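You operate a simulated robot arm through the tools that you are given. There is no shell and no other tool.

You are at the controls of a simulated robot arm. One attempt, no reset.

Task
Sponge the trowel lines out of the low patch with the later date, then close it with a wet trowel.
Fine: float and trowel are wetted in the wash tub and go back; the other patch stays as it is. Set down upright: sponge float. A coat counts when it lies all over at full strength: go over it till it gets no stronger. What is to be rubbed or washed off counts as gone when no trace of it is left.

It is judged by the outcome, as a careful person would: the job done as asked, and still so three seconds after it is handed in. It fails if anything else is knocked over, pushed out of place, dropped, spilled or broken.

Robot
A 6-joint arm with a two-finger parallel gripper, fixed in place. Base frame: the origin is at the foot of the arm, x ahead of it, y to its left, z up. Readings come in cm, rad, newtons and seconds.
With the tool pointing down near the work surface it reaches from about 14 to 74 cm from the base axis. Its first joint turns from -2.897 to 2.897 rad. Payload 3.91 kg.
The tool frame sits at the grasp point between the pads (the TCP): z along the fingers, y along the line on which they close. The tips reach 3 cm beyond it. Largest opening 11 cm; finger width 2, thickness 1; the body of the gripper, 4.8 by 11.2 cm, starts 5.5 cm behind the TCP.
Orientation is that of the tool frame in the base frame, as [roll, pitch, yaw] about the fixed x, y, z axes, in that order (R = Rz(yaw) Ry(pitch) Rx(roll)). With the fingers straight down and closing along the base's y, the tool's x points along the base's -x, its y along +y and its z along -z.

Tools
- The arm moves only by the tool step_arm. Its argument "plan" is a list of rows, each an object of numbers (a shift or turn left out is 0, a gripper value left out holds the last): "fingers": the closure in counts, from 0 (fully open) to 255 (shut); "tx", "ty", "tz": the shift along the tool's x, y, z in cm; "wx", "wy", "wz": the turn, a rotation vector about the tool's x, y, z in rad. In form: [{"fingers": .., "tx": .., "ty": .., "tz": .., "wx": .., "wy": .., "wz": ..}, ...]. A call has 1 to 20 rows; each row is the pose to reach, as a shift and turn from the pose commanded when the call began, along the tool's axes at that moment. Each row takes 0.2 s and may step no farther than 5 cm and 0.15 rad from the row before; otherwise, or with a gripper value out of range, the whole call is refused. Where a pose cannot be reached the arm comes as near as it can. A force on the tool above 40 N (or 10 N above the force at the start of the call, whichever is more), or a blocked arm, ends the call early, and 0.2 s more pass. Each finger travels about 4.5 cm/s and halts on what it meets, pressing with about 36 N; the grip force reading is that of the motor and also rises with nothing between the fingers. The clock runs only during rows and for 0.2 s after the last one: add rows that repeat a pose to give the fingers time. It gives the time, the measured TCP pose, the force on the tool (base axes), the opening and the grip force at its end, in the units of the frame above (readings bear some noise), with the torque about the TCP (base axes, N m) and any sound that the robot's microphone picked up.
- Cameras (640 x 400 px; columns grow to the right, rows downward): "scene" is fixed at [4.93, 49.95, 189.41]; the picture's right is [-0.63, -0.78, 0.00], its down [-0.66, 0.53, -0.53] and it looks along [0.41, -0.33, -0.85] (base axes); focal length 319 px, centre (320, 200). "wrist" rides on the gripper at [7.1, 2.2, -10.7] in the tool frame; the picture's right is [-0.29, 0.96, 0.00], its down [-0.76, -0.23, -0.61] and it looks along [-0.58, -0.18, 0.79] (tool axes); focal length 243 px, centre (320, 200). There is no depth. A picture from a camera that has moved, and an enlarged one, comes with that camera's place and axes in the base frame and with its lens.
- grab_frame(camera): a new picture of that camera. It takes no simulated time.
- raise_lower(by): slides the trunk up (or, below 0, down) by that many cm; the arm rides with it, the base frame stays. It gives what a move gives, with no picture.
- enlarge(camera, box): a new picture of the part [left, top, right, bottom] of that camera's present view, enlarged. It takes no simulated time.
- job_done(): hands the job in; it is judged then, once.

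Places have to be worked out from the pictures, the camera data and where the tool is seen. Open the gripper and draw the arm clear of the work before you hand the job in, unless the task says otherwise.

The tools are called after ">>>" as a command line: name --argument value ..., lists and objects as JSON in quotes. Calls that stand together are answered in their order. step_arm: Moves the arm, as the interface text tells. Its arguments: {"type":"object","properties":{"plan":{"type":"array","items":{"type":"object","properties":{"fingers":{"type":"number"},"tx":{"type":"number"},"ty":{"type":"number"},"tz":{"type":"number"},"wx":{"type":"number"},"wy":{"type":"number"},"wz":{"type":"number"}}}}},"required":["plan"]} The other tools are called the same way: raise_lower (by) slides the trunk up or down; grab_frame (camera) takes a picture; enlarge (camera, box) takes an enlarged picture of a part of a camera's view; job_done () hands the job in.

At the start:

```text
time_s: 0.0
tcp_pos: [32.52, 1.37, 142.01]
tool_rot: [3.141, 0.0, -3.14]
force: [-0.4, 0.2, 0.2]
moment: [0.04, 0.0, 0.02]
gripper_width: 11.0
gripper_force: 0.1
trunk travel left (down, up): [-59.0, 0.0]
```

scene: 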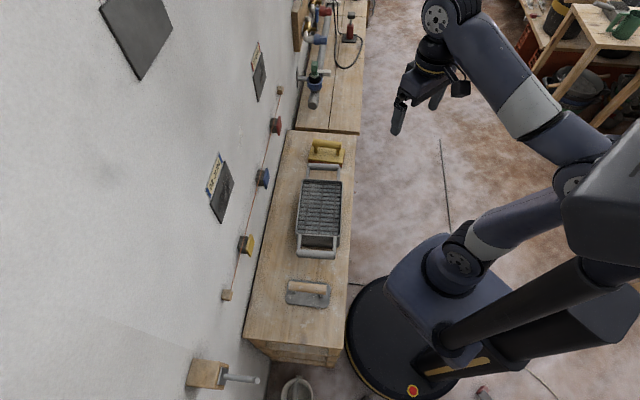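
wrist: 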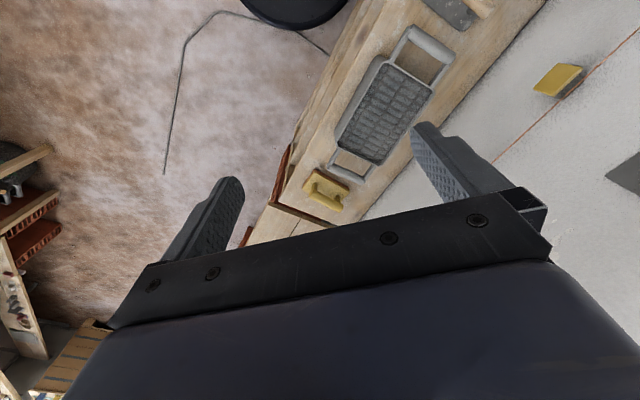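

The scene shows a wall with patches and a bench with sponge float (yellow), wash tub and trowel. I enlarge these parts to read dates and sizes.

>>> enlarge --camera "scene" --box '[180, 130, 300, 240]'

>>> enlarge --camera "scene" --box '[230, 30, 300, 110]'

>>> enlarge --camera "scene" --box '[240, 120, 380, 340]'

>>> enlarge --camera "scene" --box '[60, 0, 260, 120]'

```text
3.64 times, centred on (240, 185) of scene
camera zoom: at [4.93, 49.95, 189.41], right [-0.63, -0.78, 0.0], down [-0.66, 0.53, -0.53], along [0.41, -0.33, -0.85], focal length 1160 px, centre (611, 254)
```

zoom: 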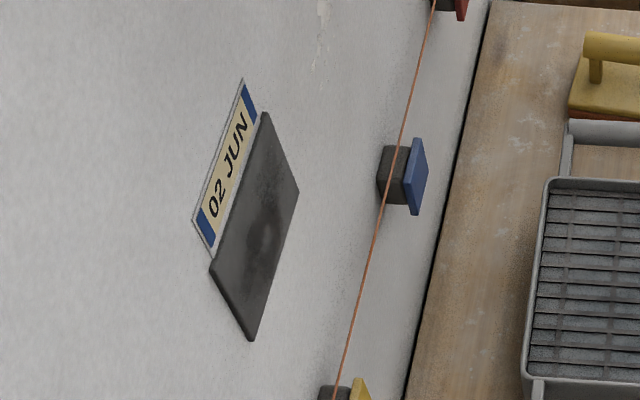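

```text
5.00 times, centred on (265, 70) of scene
camera zoom: at [4.93, 49.95, 189.41], right [-0.63, -0.78, 0.0], down [-0.66, 0.53, -0.53], along [0.41, -0.33, -0.85], focal length 1596 px, centre (595, 850)
```

zoom: 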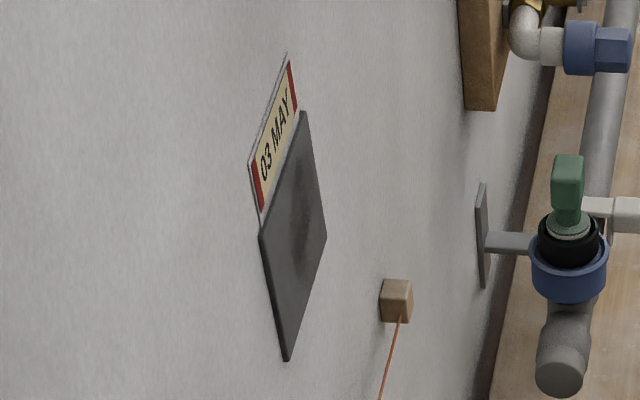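

```text
1.82 times, centred on (310, 230) of scene
camera zoom: at [4.93, 49.95, 189.41], right [-0.63, -0.78, 0.0], down [-0.66, 0.53, -0.53], along [0.41, -0.33, -0.85], focal length 580 px, centre (338, 146)
```

zoom: 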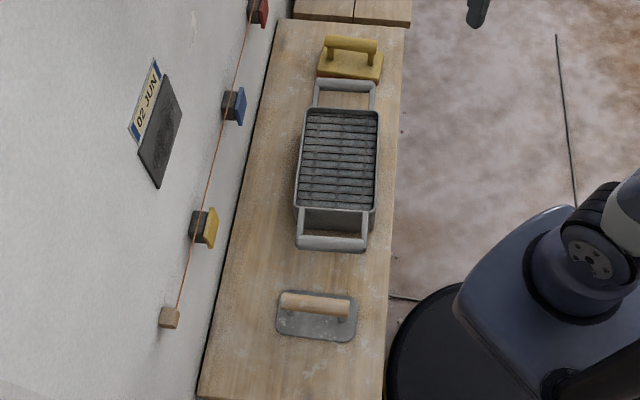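

```text
3.20 times, centred on (160, 60) of scene
camera zoom: at [4.93, 49.95, 189.41], right [-0.63, -0.78, 0.0], down [-0.66, 0.53, -0.53], along [0.41, -0.33, -0.85], focal length 1021 px, centre (832, 648)
```

zoom: 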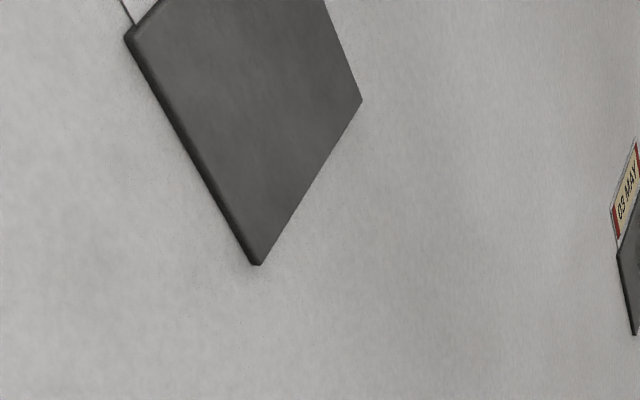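

The low patches read 02 JUN and 03 MAY, so 02 JUN is the target, with its centre around (43, 44, 138) by a rough calculation. The wall seems to run at about 45° to the base axes. I enlarge the wrist view and float/trowel/tub next.

>>> enlarge --camera "wrist" --box '[260, 0, 560, 220]'

>>> enlarge --camera "scene" --box '[280, 130, 360, 200]'

>>> enlarge --camera "scene" --box '[270, 230, 360, 320]'

>>> enlarge --camera "scene" --box '[160, 220, 320, 400]'

```text
1.82 times, centred on (410, 110) of wrist
camera zoom: at [25.52, 3.48, 152.8], right [0.29, 0.96, 0.0], down [0.76, -0.23, 0.61], along [0.58, -0.18, -0.79], focal length 441 px, centre (156, 364)
```

zoom: 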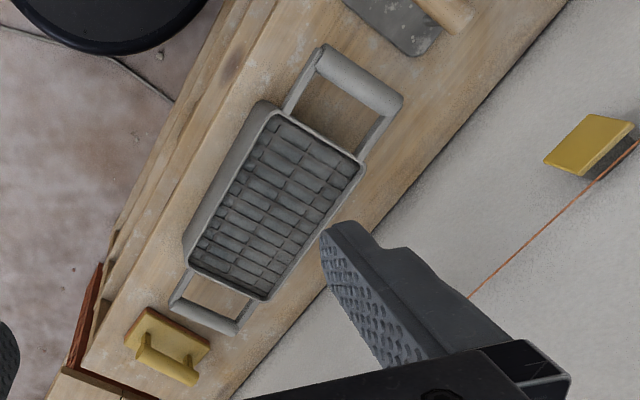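

```text
5.71 times, centred on (320, 165) of scene
camera zoom: at [4.93, 49.95, 189.41], right [-0.63, -0.78, 0.0], down [-0.66, 0.53, -0.53], along [0.41, -0.33, -0.85], focal length 1824 px, centre (320, 400)
```

zoom: 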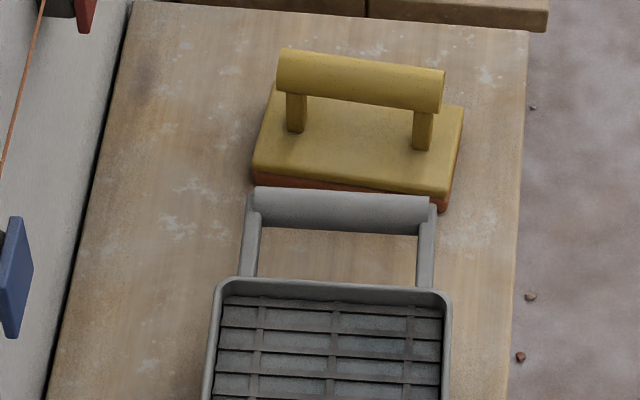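

```text
4.44 times, centred on (315, 275) of scene
camera zoom: at [4.93, 49.95, 189.41], right [-0.63, -0.78, 0.0], down [-0.66, 0.53, -0.53], along [0.41, -0.33, -0.85], focal length 1418 px, centre (342, -133)
```

zoom: 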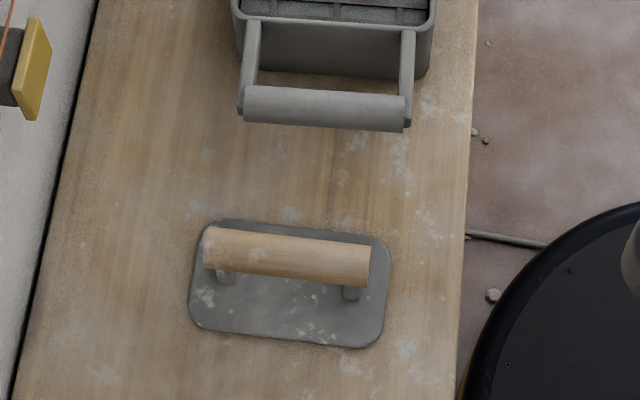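

```text
2.22 times, centred on (240, 310) of scene
camera zoom: at [4.93, 49.95, 189.41], right [-0.63, -0.78, 0.0], down [-0.66, 0.53, -0.53], along [0.41, -0.33, -0.85], focal length 709 px, centre (498, -44)
```

zoom: 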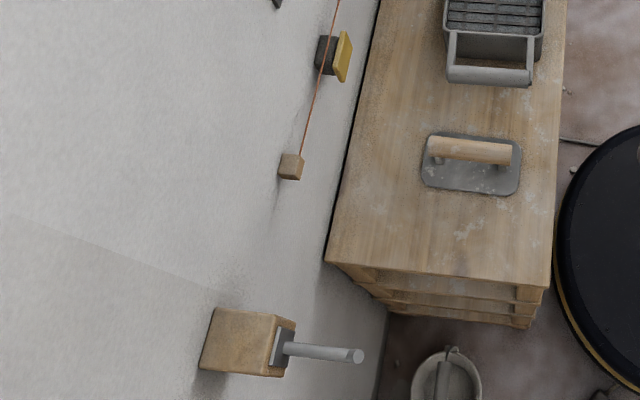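

I judge the bench top at z≈86, the wall about 62 cm from the base along the 45° direction, and the patch about 10 x 8 cm centred near (45.5, 43, 134). I swing the arm over the bench with a 45° yaw to survey from the wrist camera.

>>> step_arm --plan '[{"tx": 0.3, "ty": 3.6, "tz": 0, "wz": -0.098, "fingers": 0}, {"tx": 0.6, "ty": 7.2, "wz": -0.196}, {"tx": 0.9, "ty": 10.8, "wz": -0.294}, {"tx": 1.2, "ty": 14.4, "wz": -0.392}, {"tx": 1.5, "ty": 18.0, "wz": -0.49}, {"tx": 1.8, "ty": 21.6, "wz": -0.588}, {"tx": 2.1, "ty": 25.2, "wz": -0.686}, {"tx": 2.5, "ty": 28.6, "wz": -0.785}, {"tx": 2.5, "ty": 28.6, "wz": -0.785}]'

>>> grab_frame --camera "wrist"

>>> grab_frame --camera "scene"

```text
time_s: 2.0
tcp_pos: [30.02, 29.83, 141.83]
tool_rot: [-3.138, 0.002, -2.355]
force: [0.6, 0.3, 0.4]
moment: [0.0, -0.02, -0.01]
gripper_width: 11.0
gripper_force: 0.0
trunk travel left (down, up): [-59.0, 0.0]
```

```text
taken
camera wrist: at [23.59, 26.43, 152.61], right [-0.47, 0.88, 0.0], down [0.7, 0.38, 0.61], along [0.54, 0.29, -0.79], focal length 243 px, centre (320, 200)
```

wrist: 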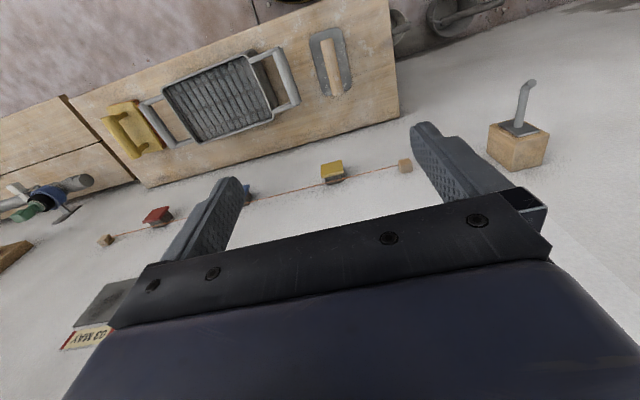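

```text
taken
```

scene: 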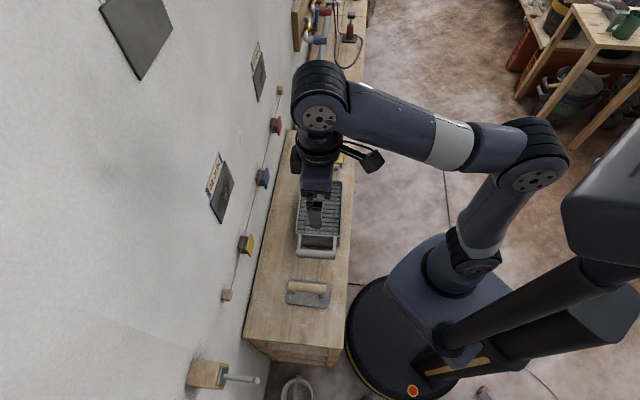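

The stereo estimate puts the float near (72, -8), the tub near (49, 12), and the trowel near (30, 34), on a bench top at about z 83. I lower the trunk by 25 cm for closer looks.

>>> raise_lower --by -25

>>> grab_frame --camera "wrist"

>>> grab_frame --camera "scene"

```text
time_s: 4.6
tcp_pos: [30.03, 29.88, 116.75]
tool_rot: [-3.14, 0.0, -2.356]
force: [0.2, 0.0, -1.2]
moment: [0.0, 0.02, -0.01]
gripper_width: 10.99
gripper_force: 0.0
trunk travel left (down, up): [-34.0, 25.0]
```

```text
taken
camera wrist: at [23.6, 26.41, 127.61], right [-0.47, 0.88, 0.0], down [0.7, 0.37, 0.61], along [0.54, 0.29, -0.79], focal length 243 px, centre (320, 200)
```

wrist: 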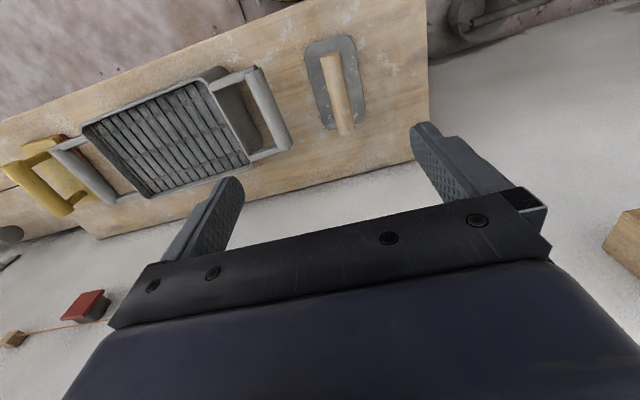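

```text
taken
```

scene: 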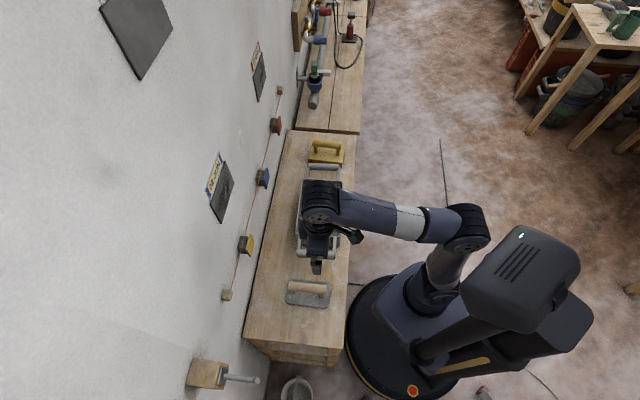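

Comparing the two heights gives a bench top around z≈80–81 and a wall at about 66 cm along the normal. I slide along the bench toward the tub and float for a closer look.

>>> step_arm --plan '[{"ty": -4.5}, {"ty": -9}, {"ty": -13.5}, {"ty": -18}, {"ty": -22.5}, {"ty": -27}, {"ty": -30, "tx": 2}, {"ty": -30, "tx": 2}]'

>>> grab_frame --camera "wrist"

>>> grab_frame --camera "scene"

```text
time_s: 6.4
tcp_pos: [49.15, 7.28, 115.72]
tool_rot: [-3.137, 0.003, -2.356]
force: [0.7, 0.3, -0.2]
moment: [0.05, 0.02, -0.02]
gripper_width: 11.01
gripper_force: 0.0
out of reach, approached as far as the arm can: row 5, 6, 7, 8
trunk travel left (down, up): [-34.0, 25.0]
```

```text
taken
camera wrist: at [42.73, 3.68, 126.45], right [-0.47, 0.88, 0.0], down [0.7, 0.37, 0.61], along [0.54, 0.29, -0.79], focal length 243 px, centre (320, 200)
```

wrist: 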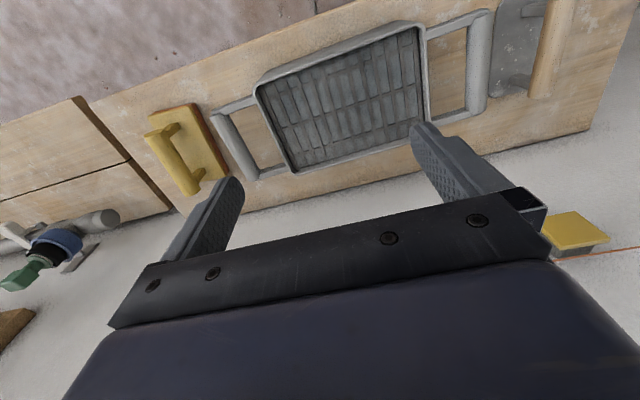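

```text
taken
```

scene: 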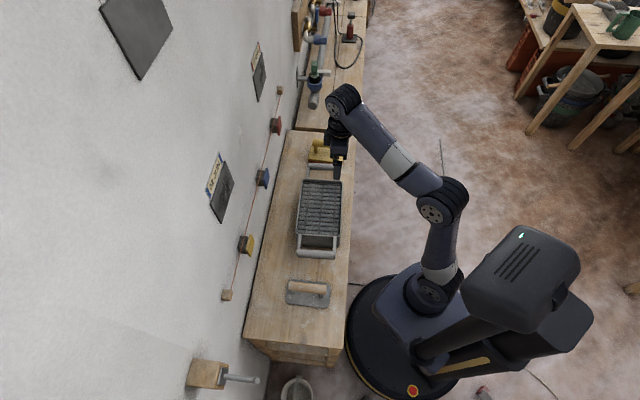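

The arm hits its reach limit at this height and radius (50 cm at z 116), so the trunk should be higher for far reaches at such height. I enlarge the present wrist view on the float and tub.

>>> enlarge --camera "wrist" --box '[120, 80, 280, 220]'

>>> enlarge --camera "wrist" --box '[240, 0, 500, 190]'

```text
2.86 times, centred on (200, 150) of wrist
camera zoom: at [42.73, 3.68, 126.45], right [-0.47, 0.88, 0.0], down [0.7, 0.37, 0.61], along [0.54, 0.29, -0.79], focal length 693 px, centre (663, 343)
```

zoom: 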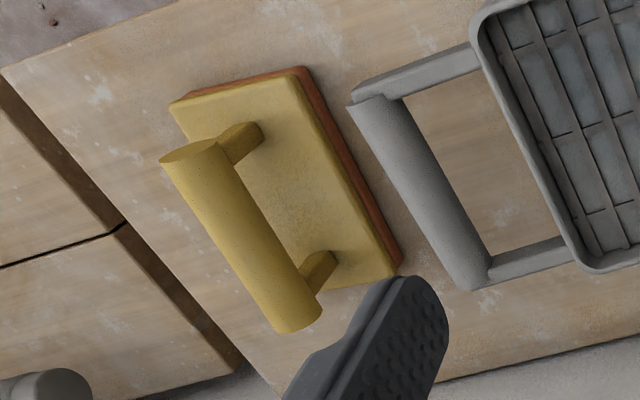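

```text
2.11 times, centred on (370, 95) of wrist
camera zoom: at [42.73, 3.68, 126.45], right [-0.47, 0.88, 0.0], down [0.7, 0.37, 0.61], along [0.54, 0.29, -0.79], focal length 511 px, centre (215, 421)
```

zoom: 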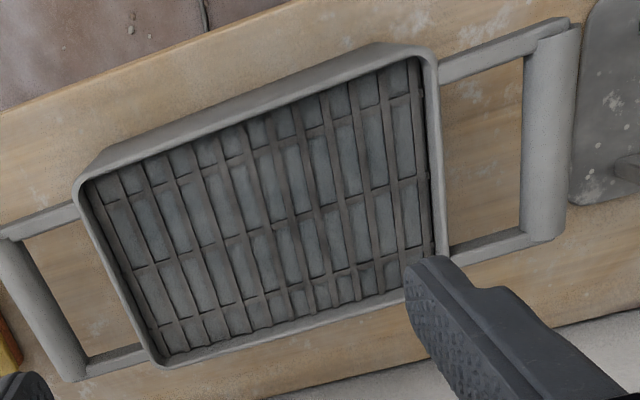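

The float handle looks to be near (72.6, -8.4, 90), at a radius of about 73. To reach it the shoulder must be high, so I raise the trunk back up and go out and down with the arm.

>>> raise_lower --by 25

```text
time_s: 9.0
tcp_pos: [49.1, 7.24, 140.73]
tool_rot: [-3.138, 0.004, -2.356]
force: [-0.7, -0.1, 0.5]
moment: [0.01, -0.01, 0.02]
gripper_width: 11.01
gripper_force: 0.1
trunk travel left (down, up): [-59.0, 0.0]
```

Now I lower the arm by about 30 cm and move toward the float, staying high above the tub.

>>> step_arm --plan '[{"tz": 5}, {"tz": 10}, {"tz": 15}, {"tz": 20}, {"tz": 25}, {"tz": 30}, {"tz": 32, "ty": -4}, {"tz": 32, "ty": -8}, {"tz": 32, "ty": -12}, {"tz": 32, "ty": -14}, {"tz": 32, "ty": -14}]'

>>> grab_frame --camera "wrist"

```text
time_s: 11.4
tcp_pos: [59.34, -2.77, 108.69]
tool_rot: [-3.139, 0.003, -2.356]
force: [0.8, 1.1, -0.4]
moment: [0.02, -0.02, 0.0]
gripper_width: 10.98
gripper_force: 0.1
trunk travel left (down, up): [-59.0, 0.0]
```

```text
taken
camera wrist: at [52.89, -6.28, 119.51], right [-0.47, 0.88, 0.0], down [0.7, 0.37, 0.61], along [0.54, 0.29, -0.79], focal length 243 px, centre (320, 200)
```

wrist: 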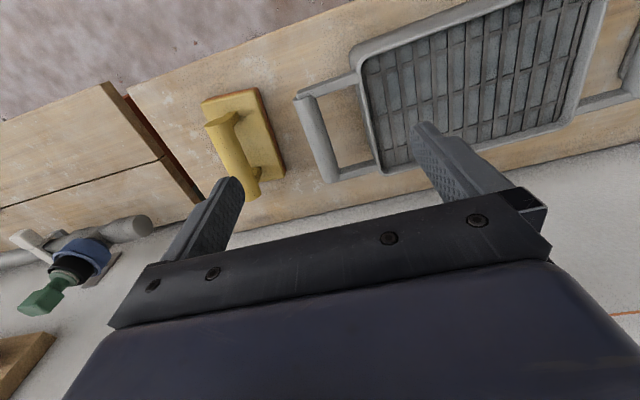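

The float and tub are well in view. I enlarge the float for accurate triangulation.

>>> enlarge --camera "wrist" --box '[180, 70, 340, 210]'

>>> enlarge --camera "wrist" --box '[280, 0, 640, 200]'

```text
2.86 times, centred on (260, 140) of wrist
camera zoom: at [52.89, -6.28, 119.51], right [-0.47, 0.88, 0.0], down [0.7, 0.37, 0.61], along [0.54, 0.29, -0.79], focal length 693 px, centre (491, 371)
```

zoom: 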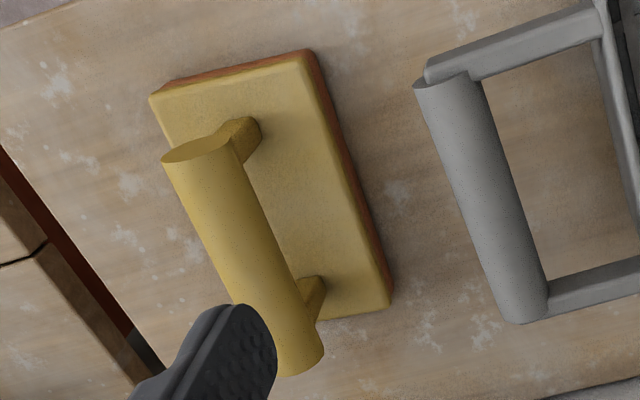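

```text
1.78 times, centred on (460, 100) of wrist
camera zoom: at [52.89, -6.28, 119.51], right [-0.47, 0.88, 0.0], down [0.7, 0.37, 0.61], along [0.54, 0.29, -0.79], focal length 431 px, centre (71, 378)
```

zoom: 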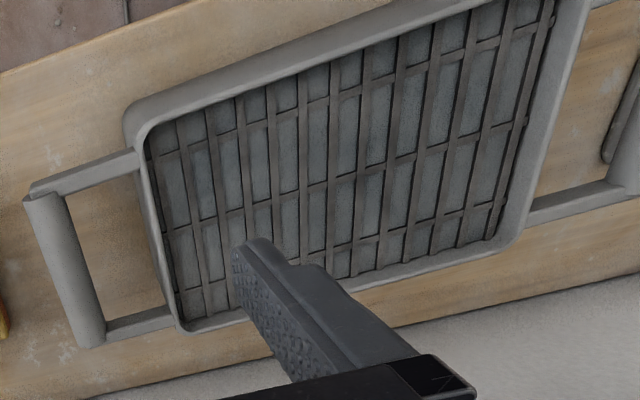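

Triangulating: float plate about 14.4×8 cm, centre ≈(73.1, -8.7), top z≈83.5; handle axis z≈89.3, about 2.8 cm thick, pointing about 42°. I move above it at z≈101 with a slight yaw correction, and look again.

>>> step_arm --plan '[{"tx": -1.2, "ty": -3.5, "tz": 1, "wz": 0.02, "fingers": 70}, {"tx": -2.4, "ty": -7, "tz": 2, "wz": 0.04}, {"tx": -3.6, "ty": -10.5, "tz": 4, "wz": 0.06}, {"tx": -4.9, "ty": -13.9, "tz": 7, "wz": 0.06}, {"tx": -4.9, "ty": -13.9, "tz": 7.5, "wz": 0.06}, {"tx": -4.9, "ty": -13.9, "tz": 7.5, "wz": 0.06}]'

>>> grab_frame --camera "wrist"

>>> grab_frame --camera "scene"

```text
time_s: 12.8
tcp_pos: [72.52, -9.06, 101.29]
tool_rot: [-3.139, 0.004, -2.417]
force: [0.5, 0.4, 0.2]
moment: [-0.05, -0.05, 0.0]
gripper_width: 7.97
gripper_force: 0.0
trunk travel left (down, up): [-59.0, 0.0]
```

```text
taken
camera wrist: at [65.86, -12.25, 112.13], right [-0.42, 0.91, 0.0], down [0.72, 0.33, 0.61], along [0.56, 0.25, -0.79], focal length 243 px, centre (320, 200)
```

wrist: 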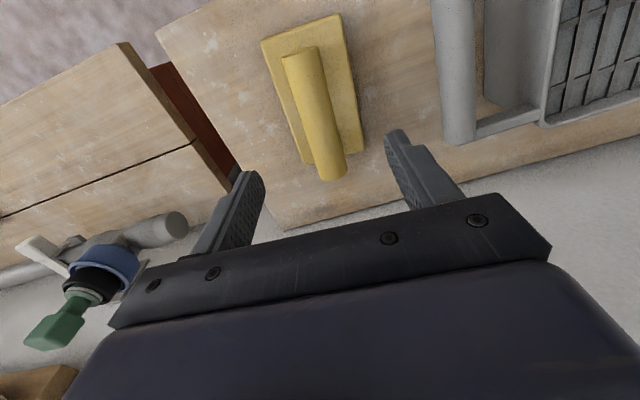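

```text
taken
```

scene: 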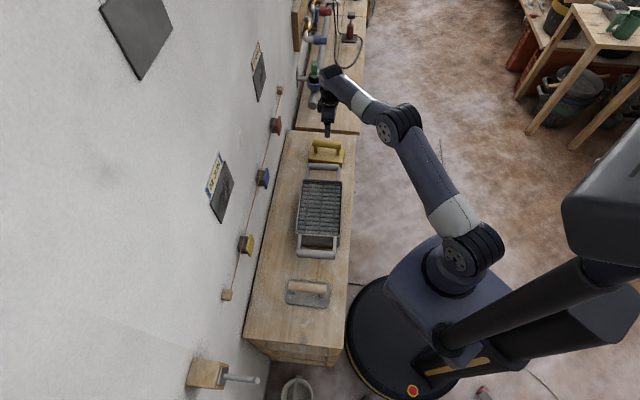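

TCP is well centred over the handle. I enlarge to check the handle direction relative to the fingers.

>>> enlarge --camera "wrist" --box '[220, 0, 420, 200]'

>>> enlarge --camera "scene" --box '[280, 100, 360, 180]'

```text
2.00 times, centred on (320, 100) of wrist
camera zoom: at [65.86, -12.25, 112.13], right [-0.42, 0.91, 0.0], down [0.72, 0.33, 0.61], along [0.56, 0.25, -0.79], focal length 485 px, centre (320, 400)
```

zoom: 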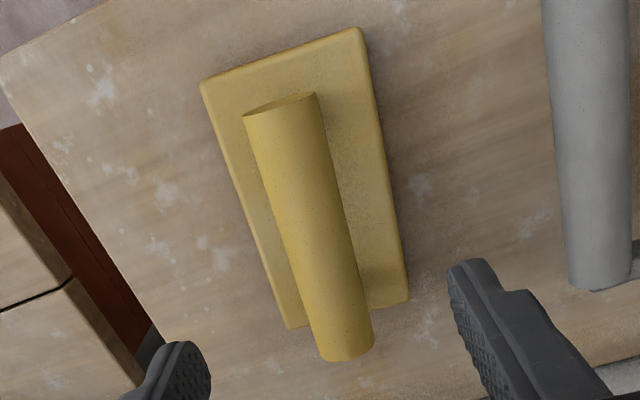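

```text
5.00 times, centred on (320, 140) of scene
camera zoom: at [4.93, 49.95, 189.41], right [-0.63, -0.78, 0.0], down [-0.66, 0.53, -0.53], along [0.41, -0.33, -0.85], focal length 1596 px, centre (320, 500)
```

zoom: 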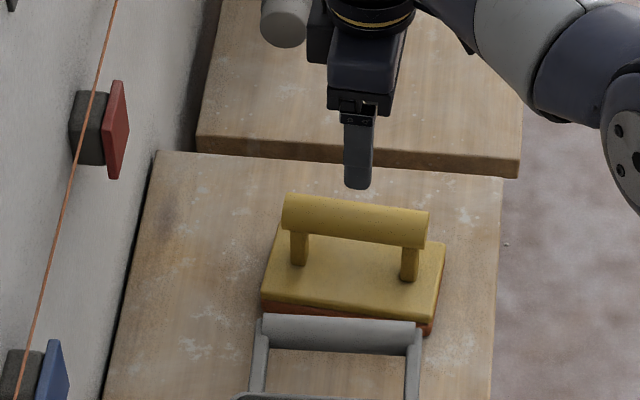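

Float plate centre refined to (73.25, -8.95), lying at 40°, handle axis z≈89.3. I fine-align and descend so the pads straddle the handle.

>>> step_arm --plan '[{"tx": -0.4, "ty": -0.35, "tz": 2, "wz": 0.027}, {"tx": -0.4, "ty": -0.35, "tz": 5, "wz": 0.027}, {"tx": -0.4, "ty": -0.35, "tz": 8, "wz": 0.027}, {"tx": -0.4, "ty": -0.35, "tz": 10.5, "wz": 0.027}, {"tx": -0.4, "ty": -0.35, "tz": 12, "wz": 0.027}, {"tx": -0.4, "ty": -0.35, "tz": 12, "wz": 0.027}]'

>>> grab_frame --camera "wrist"

>>> enlarge --camera "scene" --box '[280, 110, 360, 180]'

```text
time_s: 14.2
tcp_pos: [73.15, -9.07, 89.27]
tool_rot: [-3.137, 0.004, -2.445]
force: [-1.0, 0.1, 0.8]
moment: [0.0, 0.0, 0.01]
gripper_width: 8.01
gripper_force: 0.0
trunk travel left (down, up): [-59.0, 0.0]
```

```text
taken
camera wrist: at [66.37, -11.92, 100.03], right [-0.39, 0.92, 0.0], down [0.73, 0.31, 0.61], along [0.56, 0.24, -0.79], focal length 243 px, centre (320, 200)
```

wrist: 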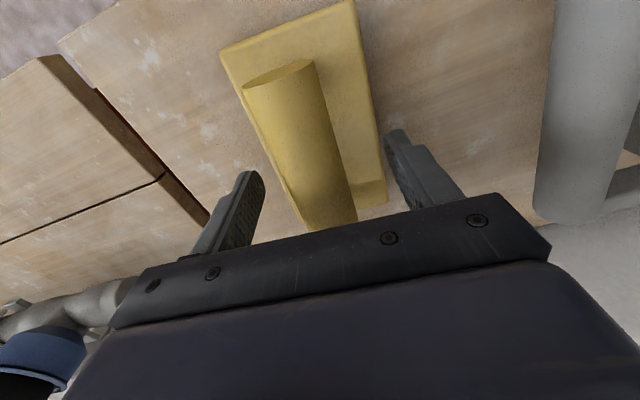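

```text
5.71 times, centred on (320, 145) of scene
camera zoom: at [4.93, 49.95, 189.41], right [-0.63, -0.78, 0.0], down [-0.66, 0.53, -0.53], along [0.41, -0.33, -0.85], focal length 1824 px, centre (320, 514)
```

zoom: 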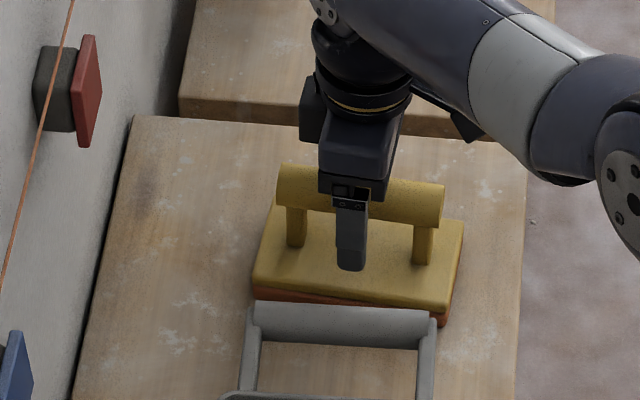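

The handle lies between the pads at the right height. I close the gripper on it.

>>> step_arm --plan '[{"fingers": 255}, {"fingers": 255}, {"fingers": 255}, {"fingers": 255}, {"fingers": 255}]'

>>> grab_frame --camera "wrist"

```text
time_s: 15.4
tcp_pos: [73.18, -9.03, 89.27]
tool_rot: [-3.138, 0.006, -2.442]
force: [-0.3, -0.9, 0.0]
moment: [0.12, -0.02, -0.05]
gripper_width: 3.16
gripper_force: 36.4
trunk travel left (down, up): [-59.0, 0.0]
```

```text
taken
camera wrist: at [66.36, -11.93, 100.06], right [-0.39, 0.92, 0.0], down [0.73, 0.31, 0.61], along [0.56, 0.24, -0.79], focal length 243 px, centre (320, 200)
```

wrist: 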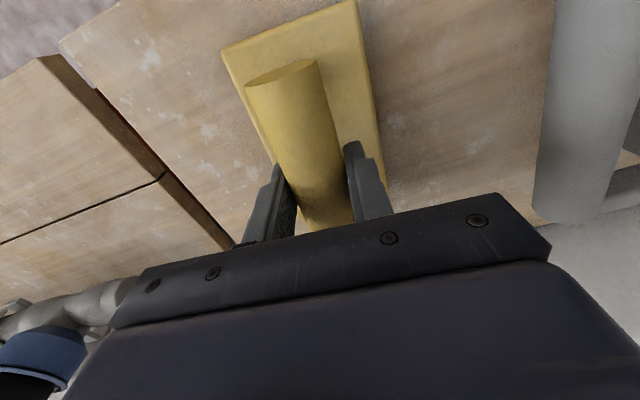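

The handle is held at 3.16 cm with 36 N. I record the home pose (73.17, -9.05, 89.27, yaw -2.443) and lift straight up.

>>> step_arm --plan '[{"tz": -1}, {"tz": -3}, {"tz": -6}, {"tz": -9}, {"tz": -12}, {"tz": -14}, {"tz": -14}]'

>>> grab_frame --camera "wrist"

>>> enlarge --camera "scene" --box '[270, 70, 390, 190]'

```text
time_s: 17.0
tcp_pos: [73.15, -9.03, 103.27]
tool_rot: [-3.138, 0.002, -2.445]
force: [0.0, -1.9, 0.0]
moment: [-0.01, -0.03, -0.01]
gripper_width: 0.02
gripper_force: 36.3
trunk travel left (down, up): [-59.0, 0.0]
```

```text
taken
camera wrist: at [66.38, -12.01, 114.12], right [-0.39, 0.92, 0.0], down [0.73, 0.31, 0.61], along [0.56, 0.24, -0.79], focal length 243 px, centre (320, 200)
```

wrist: 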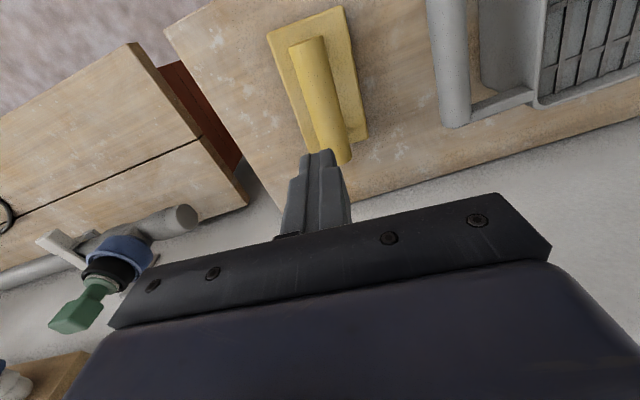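

```text
3.33 times, centred on (330, 130) of scene
camera zoom: at [4.93, 49.95, 189.41], right [-0.63, -0.78, 0.0], down [-0.66, 0.53, -0.53], along [0.41, -0.33, -0.85], focal length 1064 px, centre (287, 433)
```

zoom: 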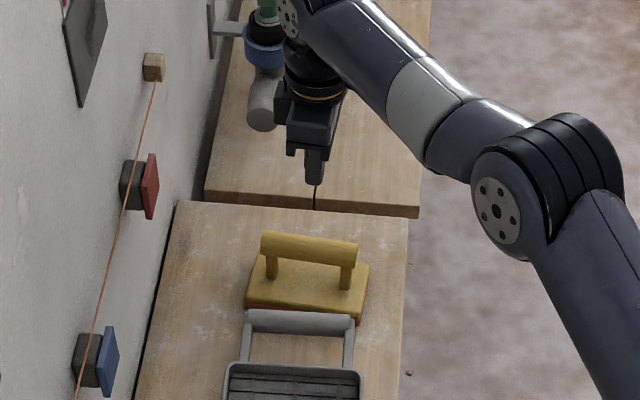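

The gripper closed to 0, so the fingers slipped off the top of the handle; it must sit lower than I judged. The float still stands on the bench. I enlarge to re-measure its height and whether it moved.

>>> enlarge --camera "wrist" --box '[240, 0, 400, 180]'

>>> enlarge --camera "scene" --box '[290, 130, 360, 180]'

```text
2.22 times, centred on (320, 90) of wrist
camera zoom: at [66.38, -12.01, 114.12], right [-0.39, 0.92, 0.0], down [0.73, 0.31, 0.61], along [0.56, 0.24, -0.79], focal length 539 px, centre (320, 444)
```

zoom: 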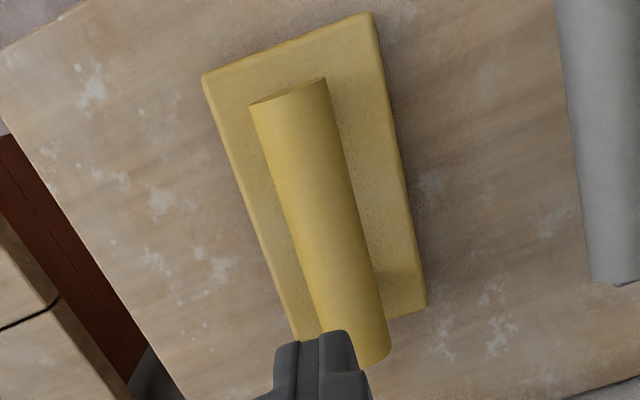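

```text
8.00 times, centred on (325, 155) of scene
camera zoom: at [4.93, 49.95, 189.41], right [-0.63, -0.78, 0.0], down [-0.66, 0.53, -0.53], along [0.41, -0.33, -0.85], focal length 2553 px, centre (280, 560)
```

zoom: 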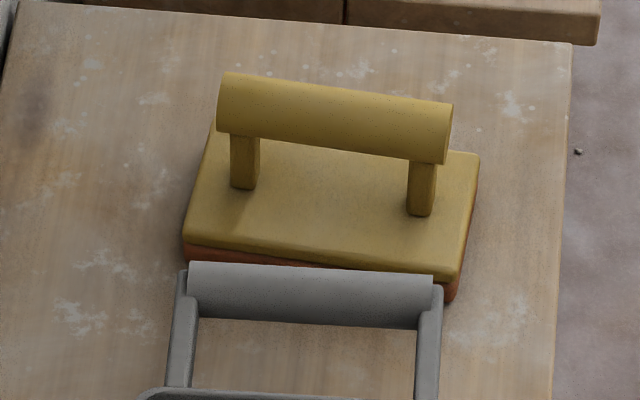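

By stereo the handle axis is at z≈88.3 and the plate top at 82.3; the float hasn't moved noticeably. I'll re-grip about 2 cm deeper (TCP z≈87.2) and lift slowly to test.

>>> step_arm --plan '[{"fingers": 70}, {"fingers": 70, "tz": 1}, {"fingers": 70, "tz": 3}, {"tz": 6}, {"tz": 9}, {"tz": 12}, {"tz": 14.5}, {"tz": 16}, {"tz": 16}]'

>>> grab_frame --camera "wrist"

>>> enlarge --camera "scene" --box '[290, 120, 360, 180]'

```text
time_s: 19.0
tcp_pos: [73.08, -9.16, 87.3]
tool_rot: [-3.138, 0.003, -2.443]
force: [-0.6, 0.6, 0.9]
moment: [0.01, 0.0, 0.01]
gripper_width: 7.97
gripper_force: 0.1
trunk travel left (down, up): [-59.0, 0.0]
```

```text
taken
camera wrist: at [66.4, -11.98, 97.97], right [-0.39, 0.92, 0.0], down [0.73, 0.31, 0.61], along [0.56, 0.24, -0.79], focal length 243 px, centre (320, 200)
```

wrist: 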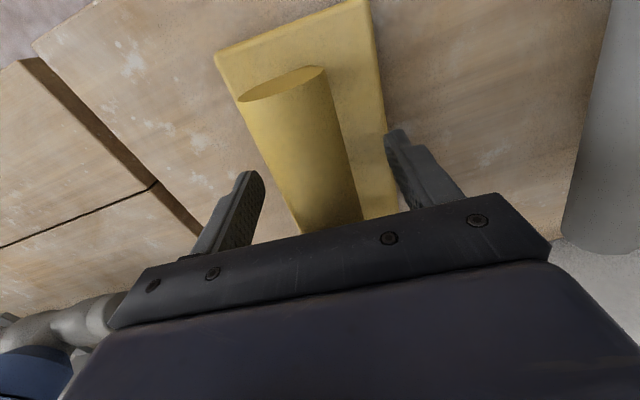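

```text
6.67 times, centred on (325, 150) of scene
camera zoom: at [4.93, 49.95, 189.41], right [-0.63, -0.78, 0.0], down [-0.66, 0.53, -0.53], along [0.41, -0.33, -0.85], focal length 2128 px, centre (287, 533)
```

zoom: 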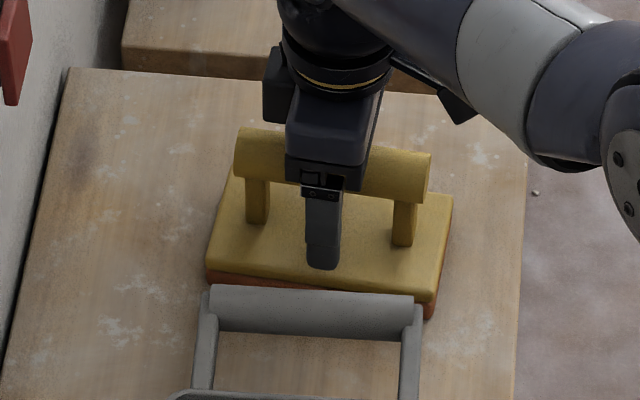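

The pads now straddle the handle about 1–2 cm deeper. I close and lift only 1 cm to test the hold.

>>> step_arm --plan '[{"fingers": 255}, {"fingers": 255}, {"fingers": 255}, {"fingers": 255}, {"fingers": 255}, {"fingers": 255}]'

>>> step_arm --plan '[{"tz": -0.2}, {"tz": -0.5}, {"tz": -0.8}, {"tz": -1.0}, {"tz": -1.0}]'

>>> enlarge --camera "scene" --box '[290, 120, 360, 180]'

```text
time_s: 20.4
tcp_pos: [73.19, -9.03, 87.17]
tool_rot: [-3.138, 0.005, -2.442]
force: [-0.4, 0.2, 1.3]
moment: [0.07, 0.06, 0.01]
gripper_width: 3.18
gripper_force: 35.8
trunk travel left (down, up): [-59.0, 0.0]
```

```text
time_s: 21.6
tcp_pos: [73.21, -8.97, 88.22]
tool_rot: [-3.139, 0.003, -2.442]
force: [-0.6, -0.1, -0.6]
moment: [-0.03, 0.02, 0.0]
gripper_width: 3.18
gripper_force: 36.2
trunk travel left (down, up): [-59.0, 0.0]
```

```text
6.67 times, centred on (325, 150) of scene
camera zoom: at [4.93, 49.95, 189.41], right [-0.63, -0.78, 0.0], down [-0.66, 0.53, -0.53], along [0.41, -0.33, -0.85], focal length 2128 px, centre (287, 533)
```

zoom: 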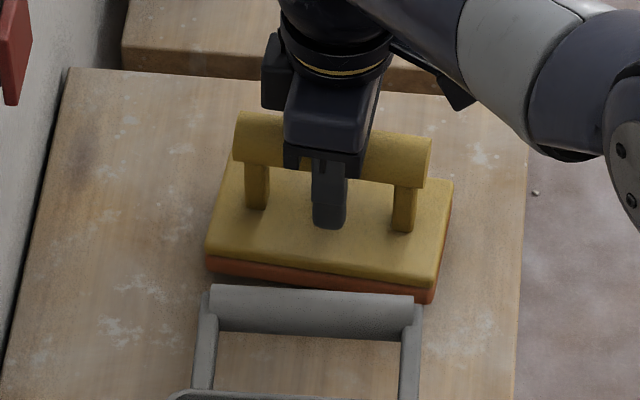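

The float now lifts with the gripper (width stays 3.18). I lift it further to z≈105 gently.

>>> step_arm --plan '[{"tz": -1}, {"tz": -2.5}, {"tz": -4.5}, {"tz": -6.5}, {"tz": -8.5}, {"tz": -10.5}, {"tz": -12.5}, {"tz": -14.5}, {"tz": -16}, {"tz": -17}, {"tz": -17}]'

>>> grab_frame --camera "wrist"

>>> enlarge --camera "scene" --box '[270, 70, 390, 190]'

```text
time_s: 24.0
tcp_pos: [73.02, -9.08, 105.2]
tool_rot: [-3.138, 0.002, -2.444]
force: [-0.6, 0.0, -1.3]
moment: [0.01, 0.01, -0.01]
gripper_width: 3.17
gripper_force: 36.0
trunk travel left (down, up): [-59.0, 0.0]
```

```text
taken
camera wrist: at [66.33, -12.06, 116.05], right [-0.39, 0.92, 0.0], down [0.73, 0.31, 0.61], along [0.56, 0.24, -0.79], focal length 243 px, centre (320, 200)
```

wrist: 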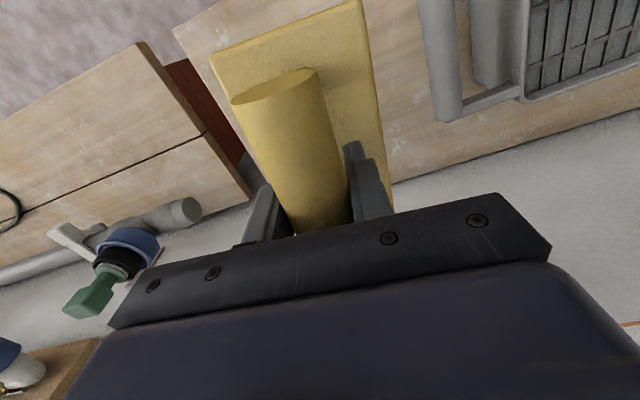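

```text
3.33 times, centred on (330, 130) of scene
camera zoom: at [4.93, 49.95, 189.41], right [-0.63, -0.78, 0.0], down [-0.66, 0.53, -0.53], along [0.41, -0.33, -0.85], focal length 1064 px, centre (287, 433)
```

zoom: 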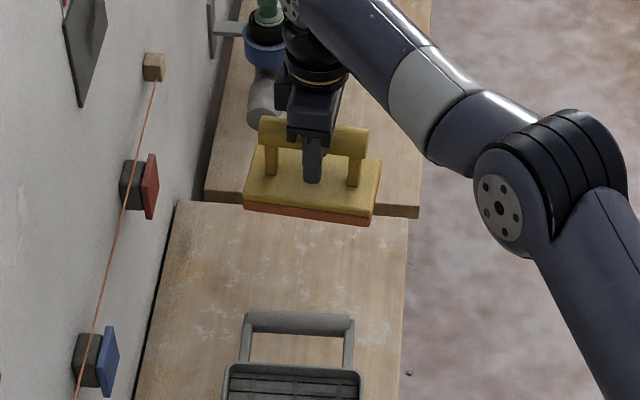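

The float is held level in the gripper. I now carry it over the tub centre (≈(50.8, 12.7)), turning it 90° so its long side lies along the tub.

>>> step_arm --plan '[{"tx": 0.27, "ty": 2.82, "wz": 0.132}, {"tx": 0.55, "ty": 5.63, "wz": 0.264}, {"tx": 0.82, "ty": 8.45, "wz": 0.396}, {"tx": 1.1, "ty": 11.26, "wz": 0.528}, {"tx": 1.37, "ty": 14.08, "wz": 0.66}, {"tx": 1.65, "ty": 16.9, "wz": 0.792}, {"tx": 1.92, "ty": 19.7, "wz": 0.924}, {"tx": 2.2, "ty": 22.5, "wz": 1.056}, {"tx": 2.47, "ty": 25.3, "wz": 1.188}, {"tx": 2.75, "ty": 28.2, "wz": 1.32}, {"tx": 3.02, "ty": 30.97, "wz": 1.452}, {"tx": 3.02, "ty": 30.97, "wz": 1.452}]'

>>> grab_frame --camera "wrist"

>>> grab_frame --camera "scene"

```text
time_s: 26.6
tcp_pos: [50.92, 12.75, 105.14]
tool_rot: [3.14, 0.003, 2.386]
force: [-0.9, -0.2, -1.2]
moment: [0.01, -0.03, 0.0]
gripper_width: 3.15
gripper_force: 35.8
trunk travel left (down, up): [-59.0, 0.0]
```

```text
taken
camera wrist: at [47.19, 19.27, 115.97], right [0.87, 0.5, 0.0], down [0.39, -0.69, 0.61], along [0.31, -0.53, -0.79], focal length 243 px, centre (320, 200)
```

wrist: 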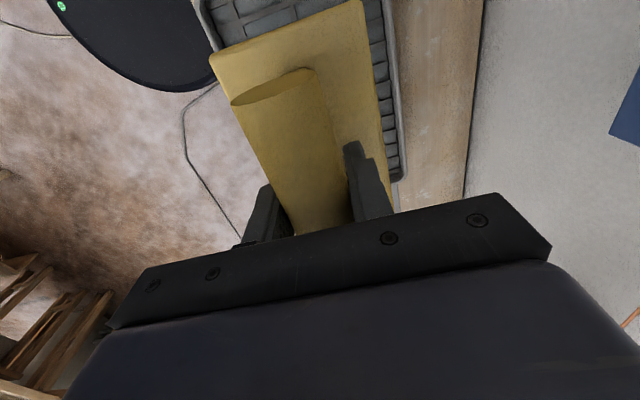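

```text
taken
```

scene: 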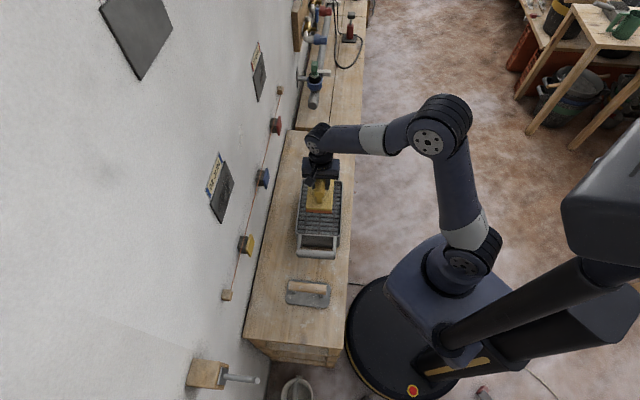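

The rotated float is above the tub. I enlarge to check alignment before lowering.

>>> enlarge --camera "scene" --box '[270, 140, 370, 260]'

>>> enlarge --camera "wrist" --box '[180, 0, 440, 200]'

```text
3.33 times, centred on (320, 200) of scene
camera zoom: at [4.93, 49.95, 189.41], right [-0.63, -0.78, 0.0], down [-0.66, 0.53, -0.53], along [0.41, -0.33, -0.85], focal length 1064 px, centre (320, 200)
```

zoom: 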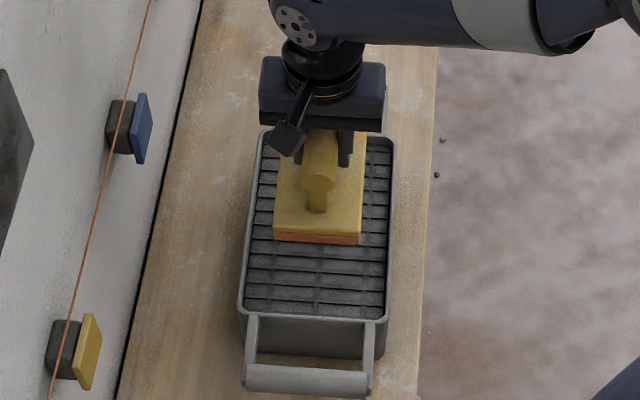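

```text
2.00 times, centred on (310, 100) of wrist
camera zoom: at [47.19, 19.27, 115.97], right [0.87, 0.5, 0.0], down [0.39, -0.69, 0.61], along [0.31, -0.53, -0.79], focal length 485 px, centre (340, 400)
```

zoom: 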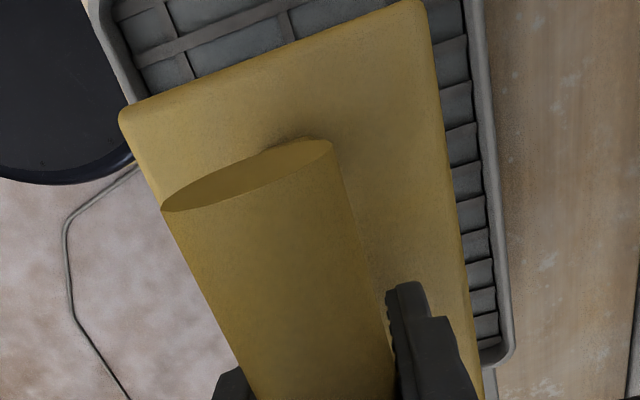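

Alignment looks good. I lower the float into the tub stepwise, watching the force.

>>> step_arm --plan '[{"tz": 2}, {"tz": 4}, {"tz": 6}, {"tz": 7}, {"tz": 7.7}, {"tz": 8.2}, {"tz": 8.2}]'

>>> enlarge --camera "scene" --box '[270, 140, 370, 260]'

```text
time_s: 28.2
tcp_pos: [50.79, 12.83, 97.02]
tool_rot: [3.139, 0.003, 2.388]
force: [0.5, 0.0, -1.4]
moment: [0.0, -0.01, 0.0]
gripper_width: 3.15
gripper_force: 36.4
trunk travel left (down, up): [-59.0, 0.0]
```

```text
3.33 times, centred on (320, 200) of scene
camera zoom: at [4.93, 49.95, 189.41], right [-0.63, -0.78, 0.0], down [-0.66, 0.53, -0.53], along [0.41, -0.33, -0.85], focal length 1064 px, centre (320, 200)
```

zoom: 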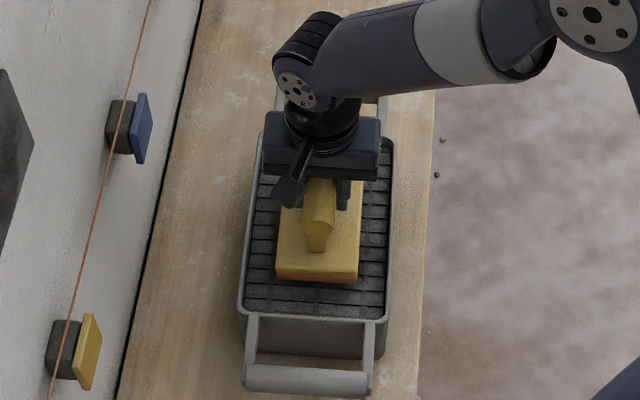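

Still no contact (sole ≈90). I continue lowering in small steps.

>>> step_arm --plan '[{"tz": 0.4}, {"tz": 0.8}, {"tz": 1.2}, {"tz": 1.6}, {"tz": 2.0}, {"tz": 2.0}]'

```text
time_s: 29.6
tcp_pos: [50.81, 12.83, 95.11]
tool_rot: [3.136, 0.006, 2.387]
force: [3.1, 1.5, 27.5]
moment: [-0.26, 0.22, 0.02]
gripper_width: 3.18
gripper_force: 36.3
trunk travel left (down, up): [-59.0, 0.0]
```

Contact: 27 N upward at TCP z 95.1. I look to see what the sole is resting on.

>>> enlarge --camera "scene" --box '[280, 160, 360, 240]'

>>> enlarge --camera "wrist" --box '[180, 0, 440, 200]'

```text
5.00 times, centred on (320, 200) of scene
camera zoom: at [4.93, 49.95, 189.41], right [-0.63, -0.78, 0.0], down [-0.66, 0.53, -0.53], along [0.41, -0.33, -0.85], focal length 1596 px, centre (320, 200)
```

zoom: 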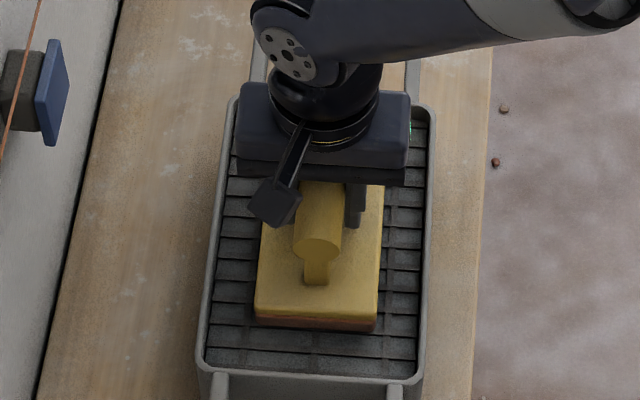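

```text
2.00 times, centred on (310, 100) of wrist
camera zoom: at [47.25, 19.19, 105.88], right [0.87, 0.5, 0.01], down [0.39, -0.69, 0.61], along [0.31, -0.53, -0.79], focal length 485 px, centre (340, 400)
```

zoom: 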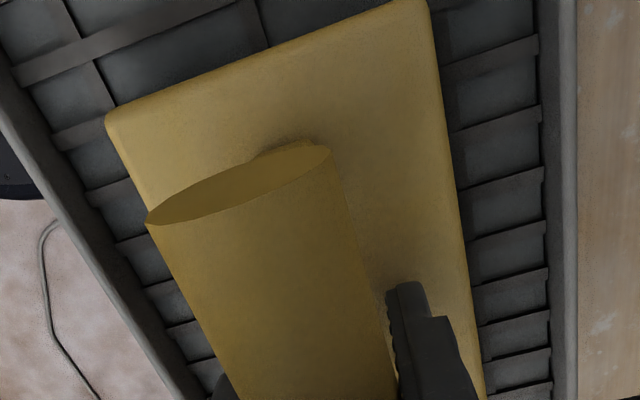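

The float sits on the washing rack inside the tub. I hold it there briefly with lighter pressure, move it slightly, then lift and compare the sponge colour.

>>> step_arm --plan '[{"tz": -0.1}, {"tz": -0.1, "tx": 0.5}, {"tz": -0.1, "tx": 0}, {"tz": -0.1, "tx": -0.5}, {"tz": -0.1, "tx": 0}, {"tz": -0.1}, {"tz": -0.5}, {"tz": -2}, {"tz": -4}, {"tz": -6}, {"tz": -8}, {"tz": -10}, {"tz": -10}]'

>>> enlarge --camera "scene" --box '[270, 140, 370, 260]'

```text
time_s: 32.4
tcp_pos: [50.96, 12.8, 105.0]
tool_rot: [3.14, 0.004, 2.386]
force: [0.6, 1.0, -1.9]
moment: [0.04, -0.02, 0.02]
gripper_width: 3.14
gripper_force: 36.0
trunk travel left (down, up): [-59.0, 0.0]
```

```text
3.33 times, centred on (320, 200) of scene
camera zoom: at [4.93, 49.95, 189.41], right [-0.63, -0.78, 0.0], down [-0.66, 0.53, -0.53], along [0.41, -0.33, -0.85], focal length 1064 px, centre (320, 200)
```

zoom: 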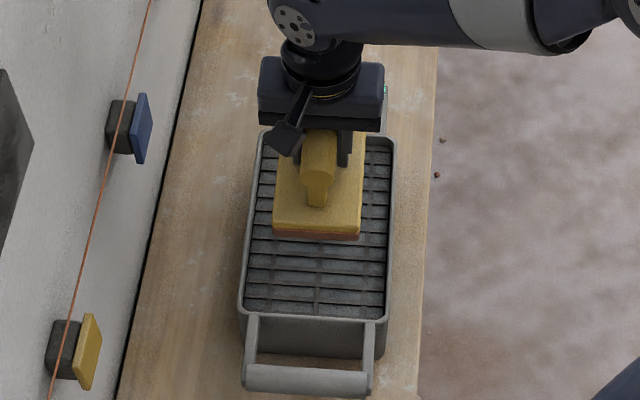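

The sponge has turned from orange to darker brown, so it is wet. Now I raise it to z≈127 and back off slightly from the wall, before turning the tool to face the wall.

>>> step_arm --plan '[{"tz": -3}, {"tz": -7}, {"tz": -11, "ty": -1, "tx": 2}, {"tz": -15, "ty": -2, "tx": 5}, {"tz": -18, "ty": -3, "tx": 8}, {"tz": -21, "ty": -4, "tx": 11}, {"tz": -22, "ty": -4, "tx": 14}, {"tz": -22, "ty": -4, "tx": 17}, {"tz": -22, "ty": -4, "tx": 19}, {"tz": -22, "ty": -4, "tx": 19}]'

>>> grab_frame --camera "wrist"

>>> grab_frame --camera "scene"

```text
refused: row 4 steps farther than a row can; nothing moved
```

```text
taken
camera wrist: at [47.35, 19.25, 115.78], right [0.87, 0.5, 0.0], down [0.39, -0.69, 0.61], along [0.31, -0.53, -0.79], focal length 243 px, centre (320, 200)
```

wrist: 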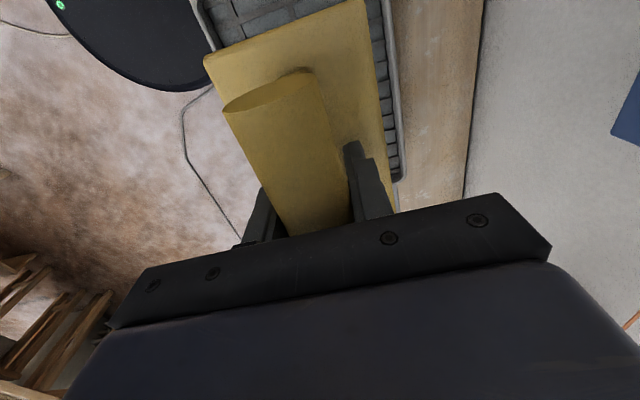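

```text
taken
```

scene: 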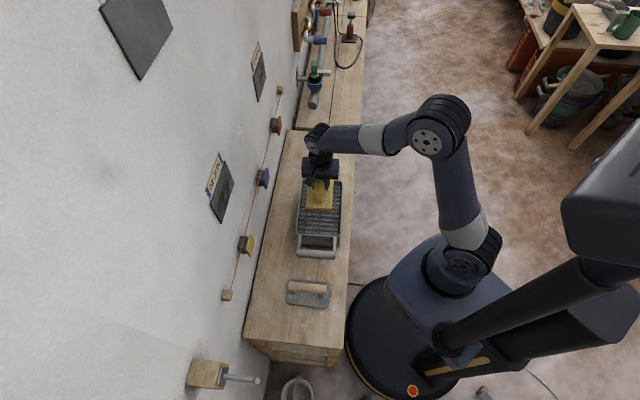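

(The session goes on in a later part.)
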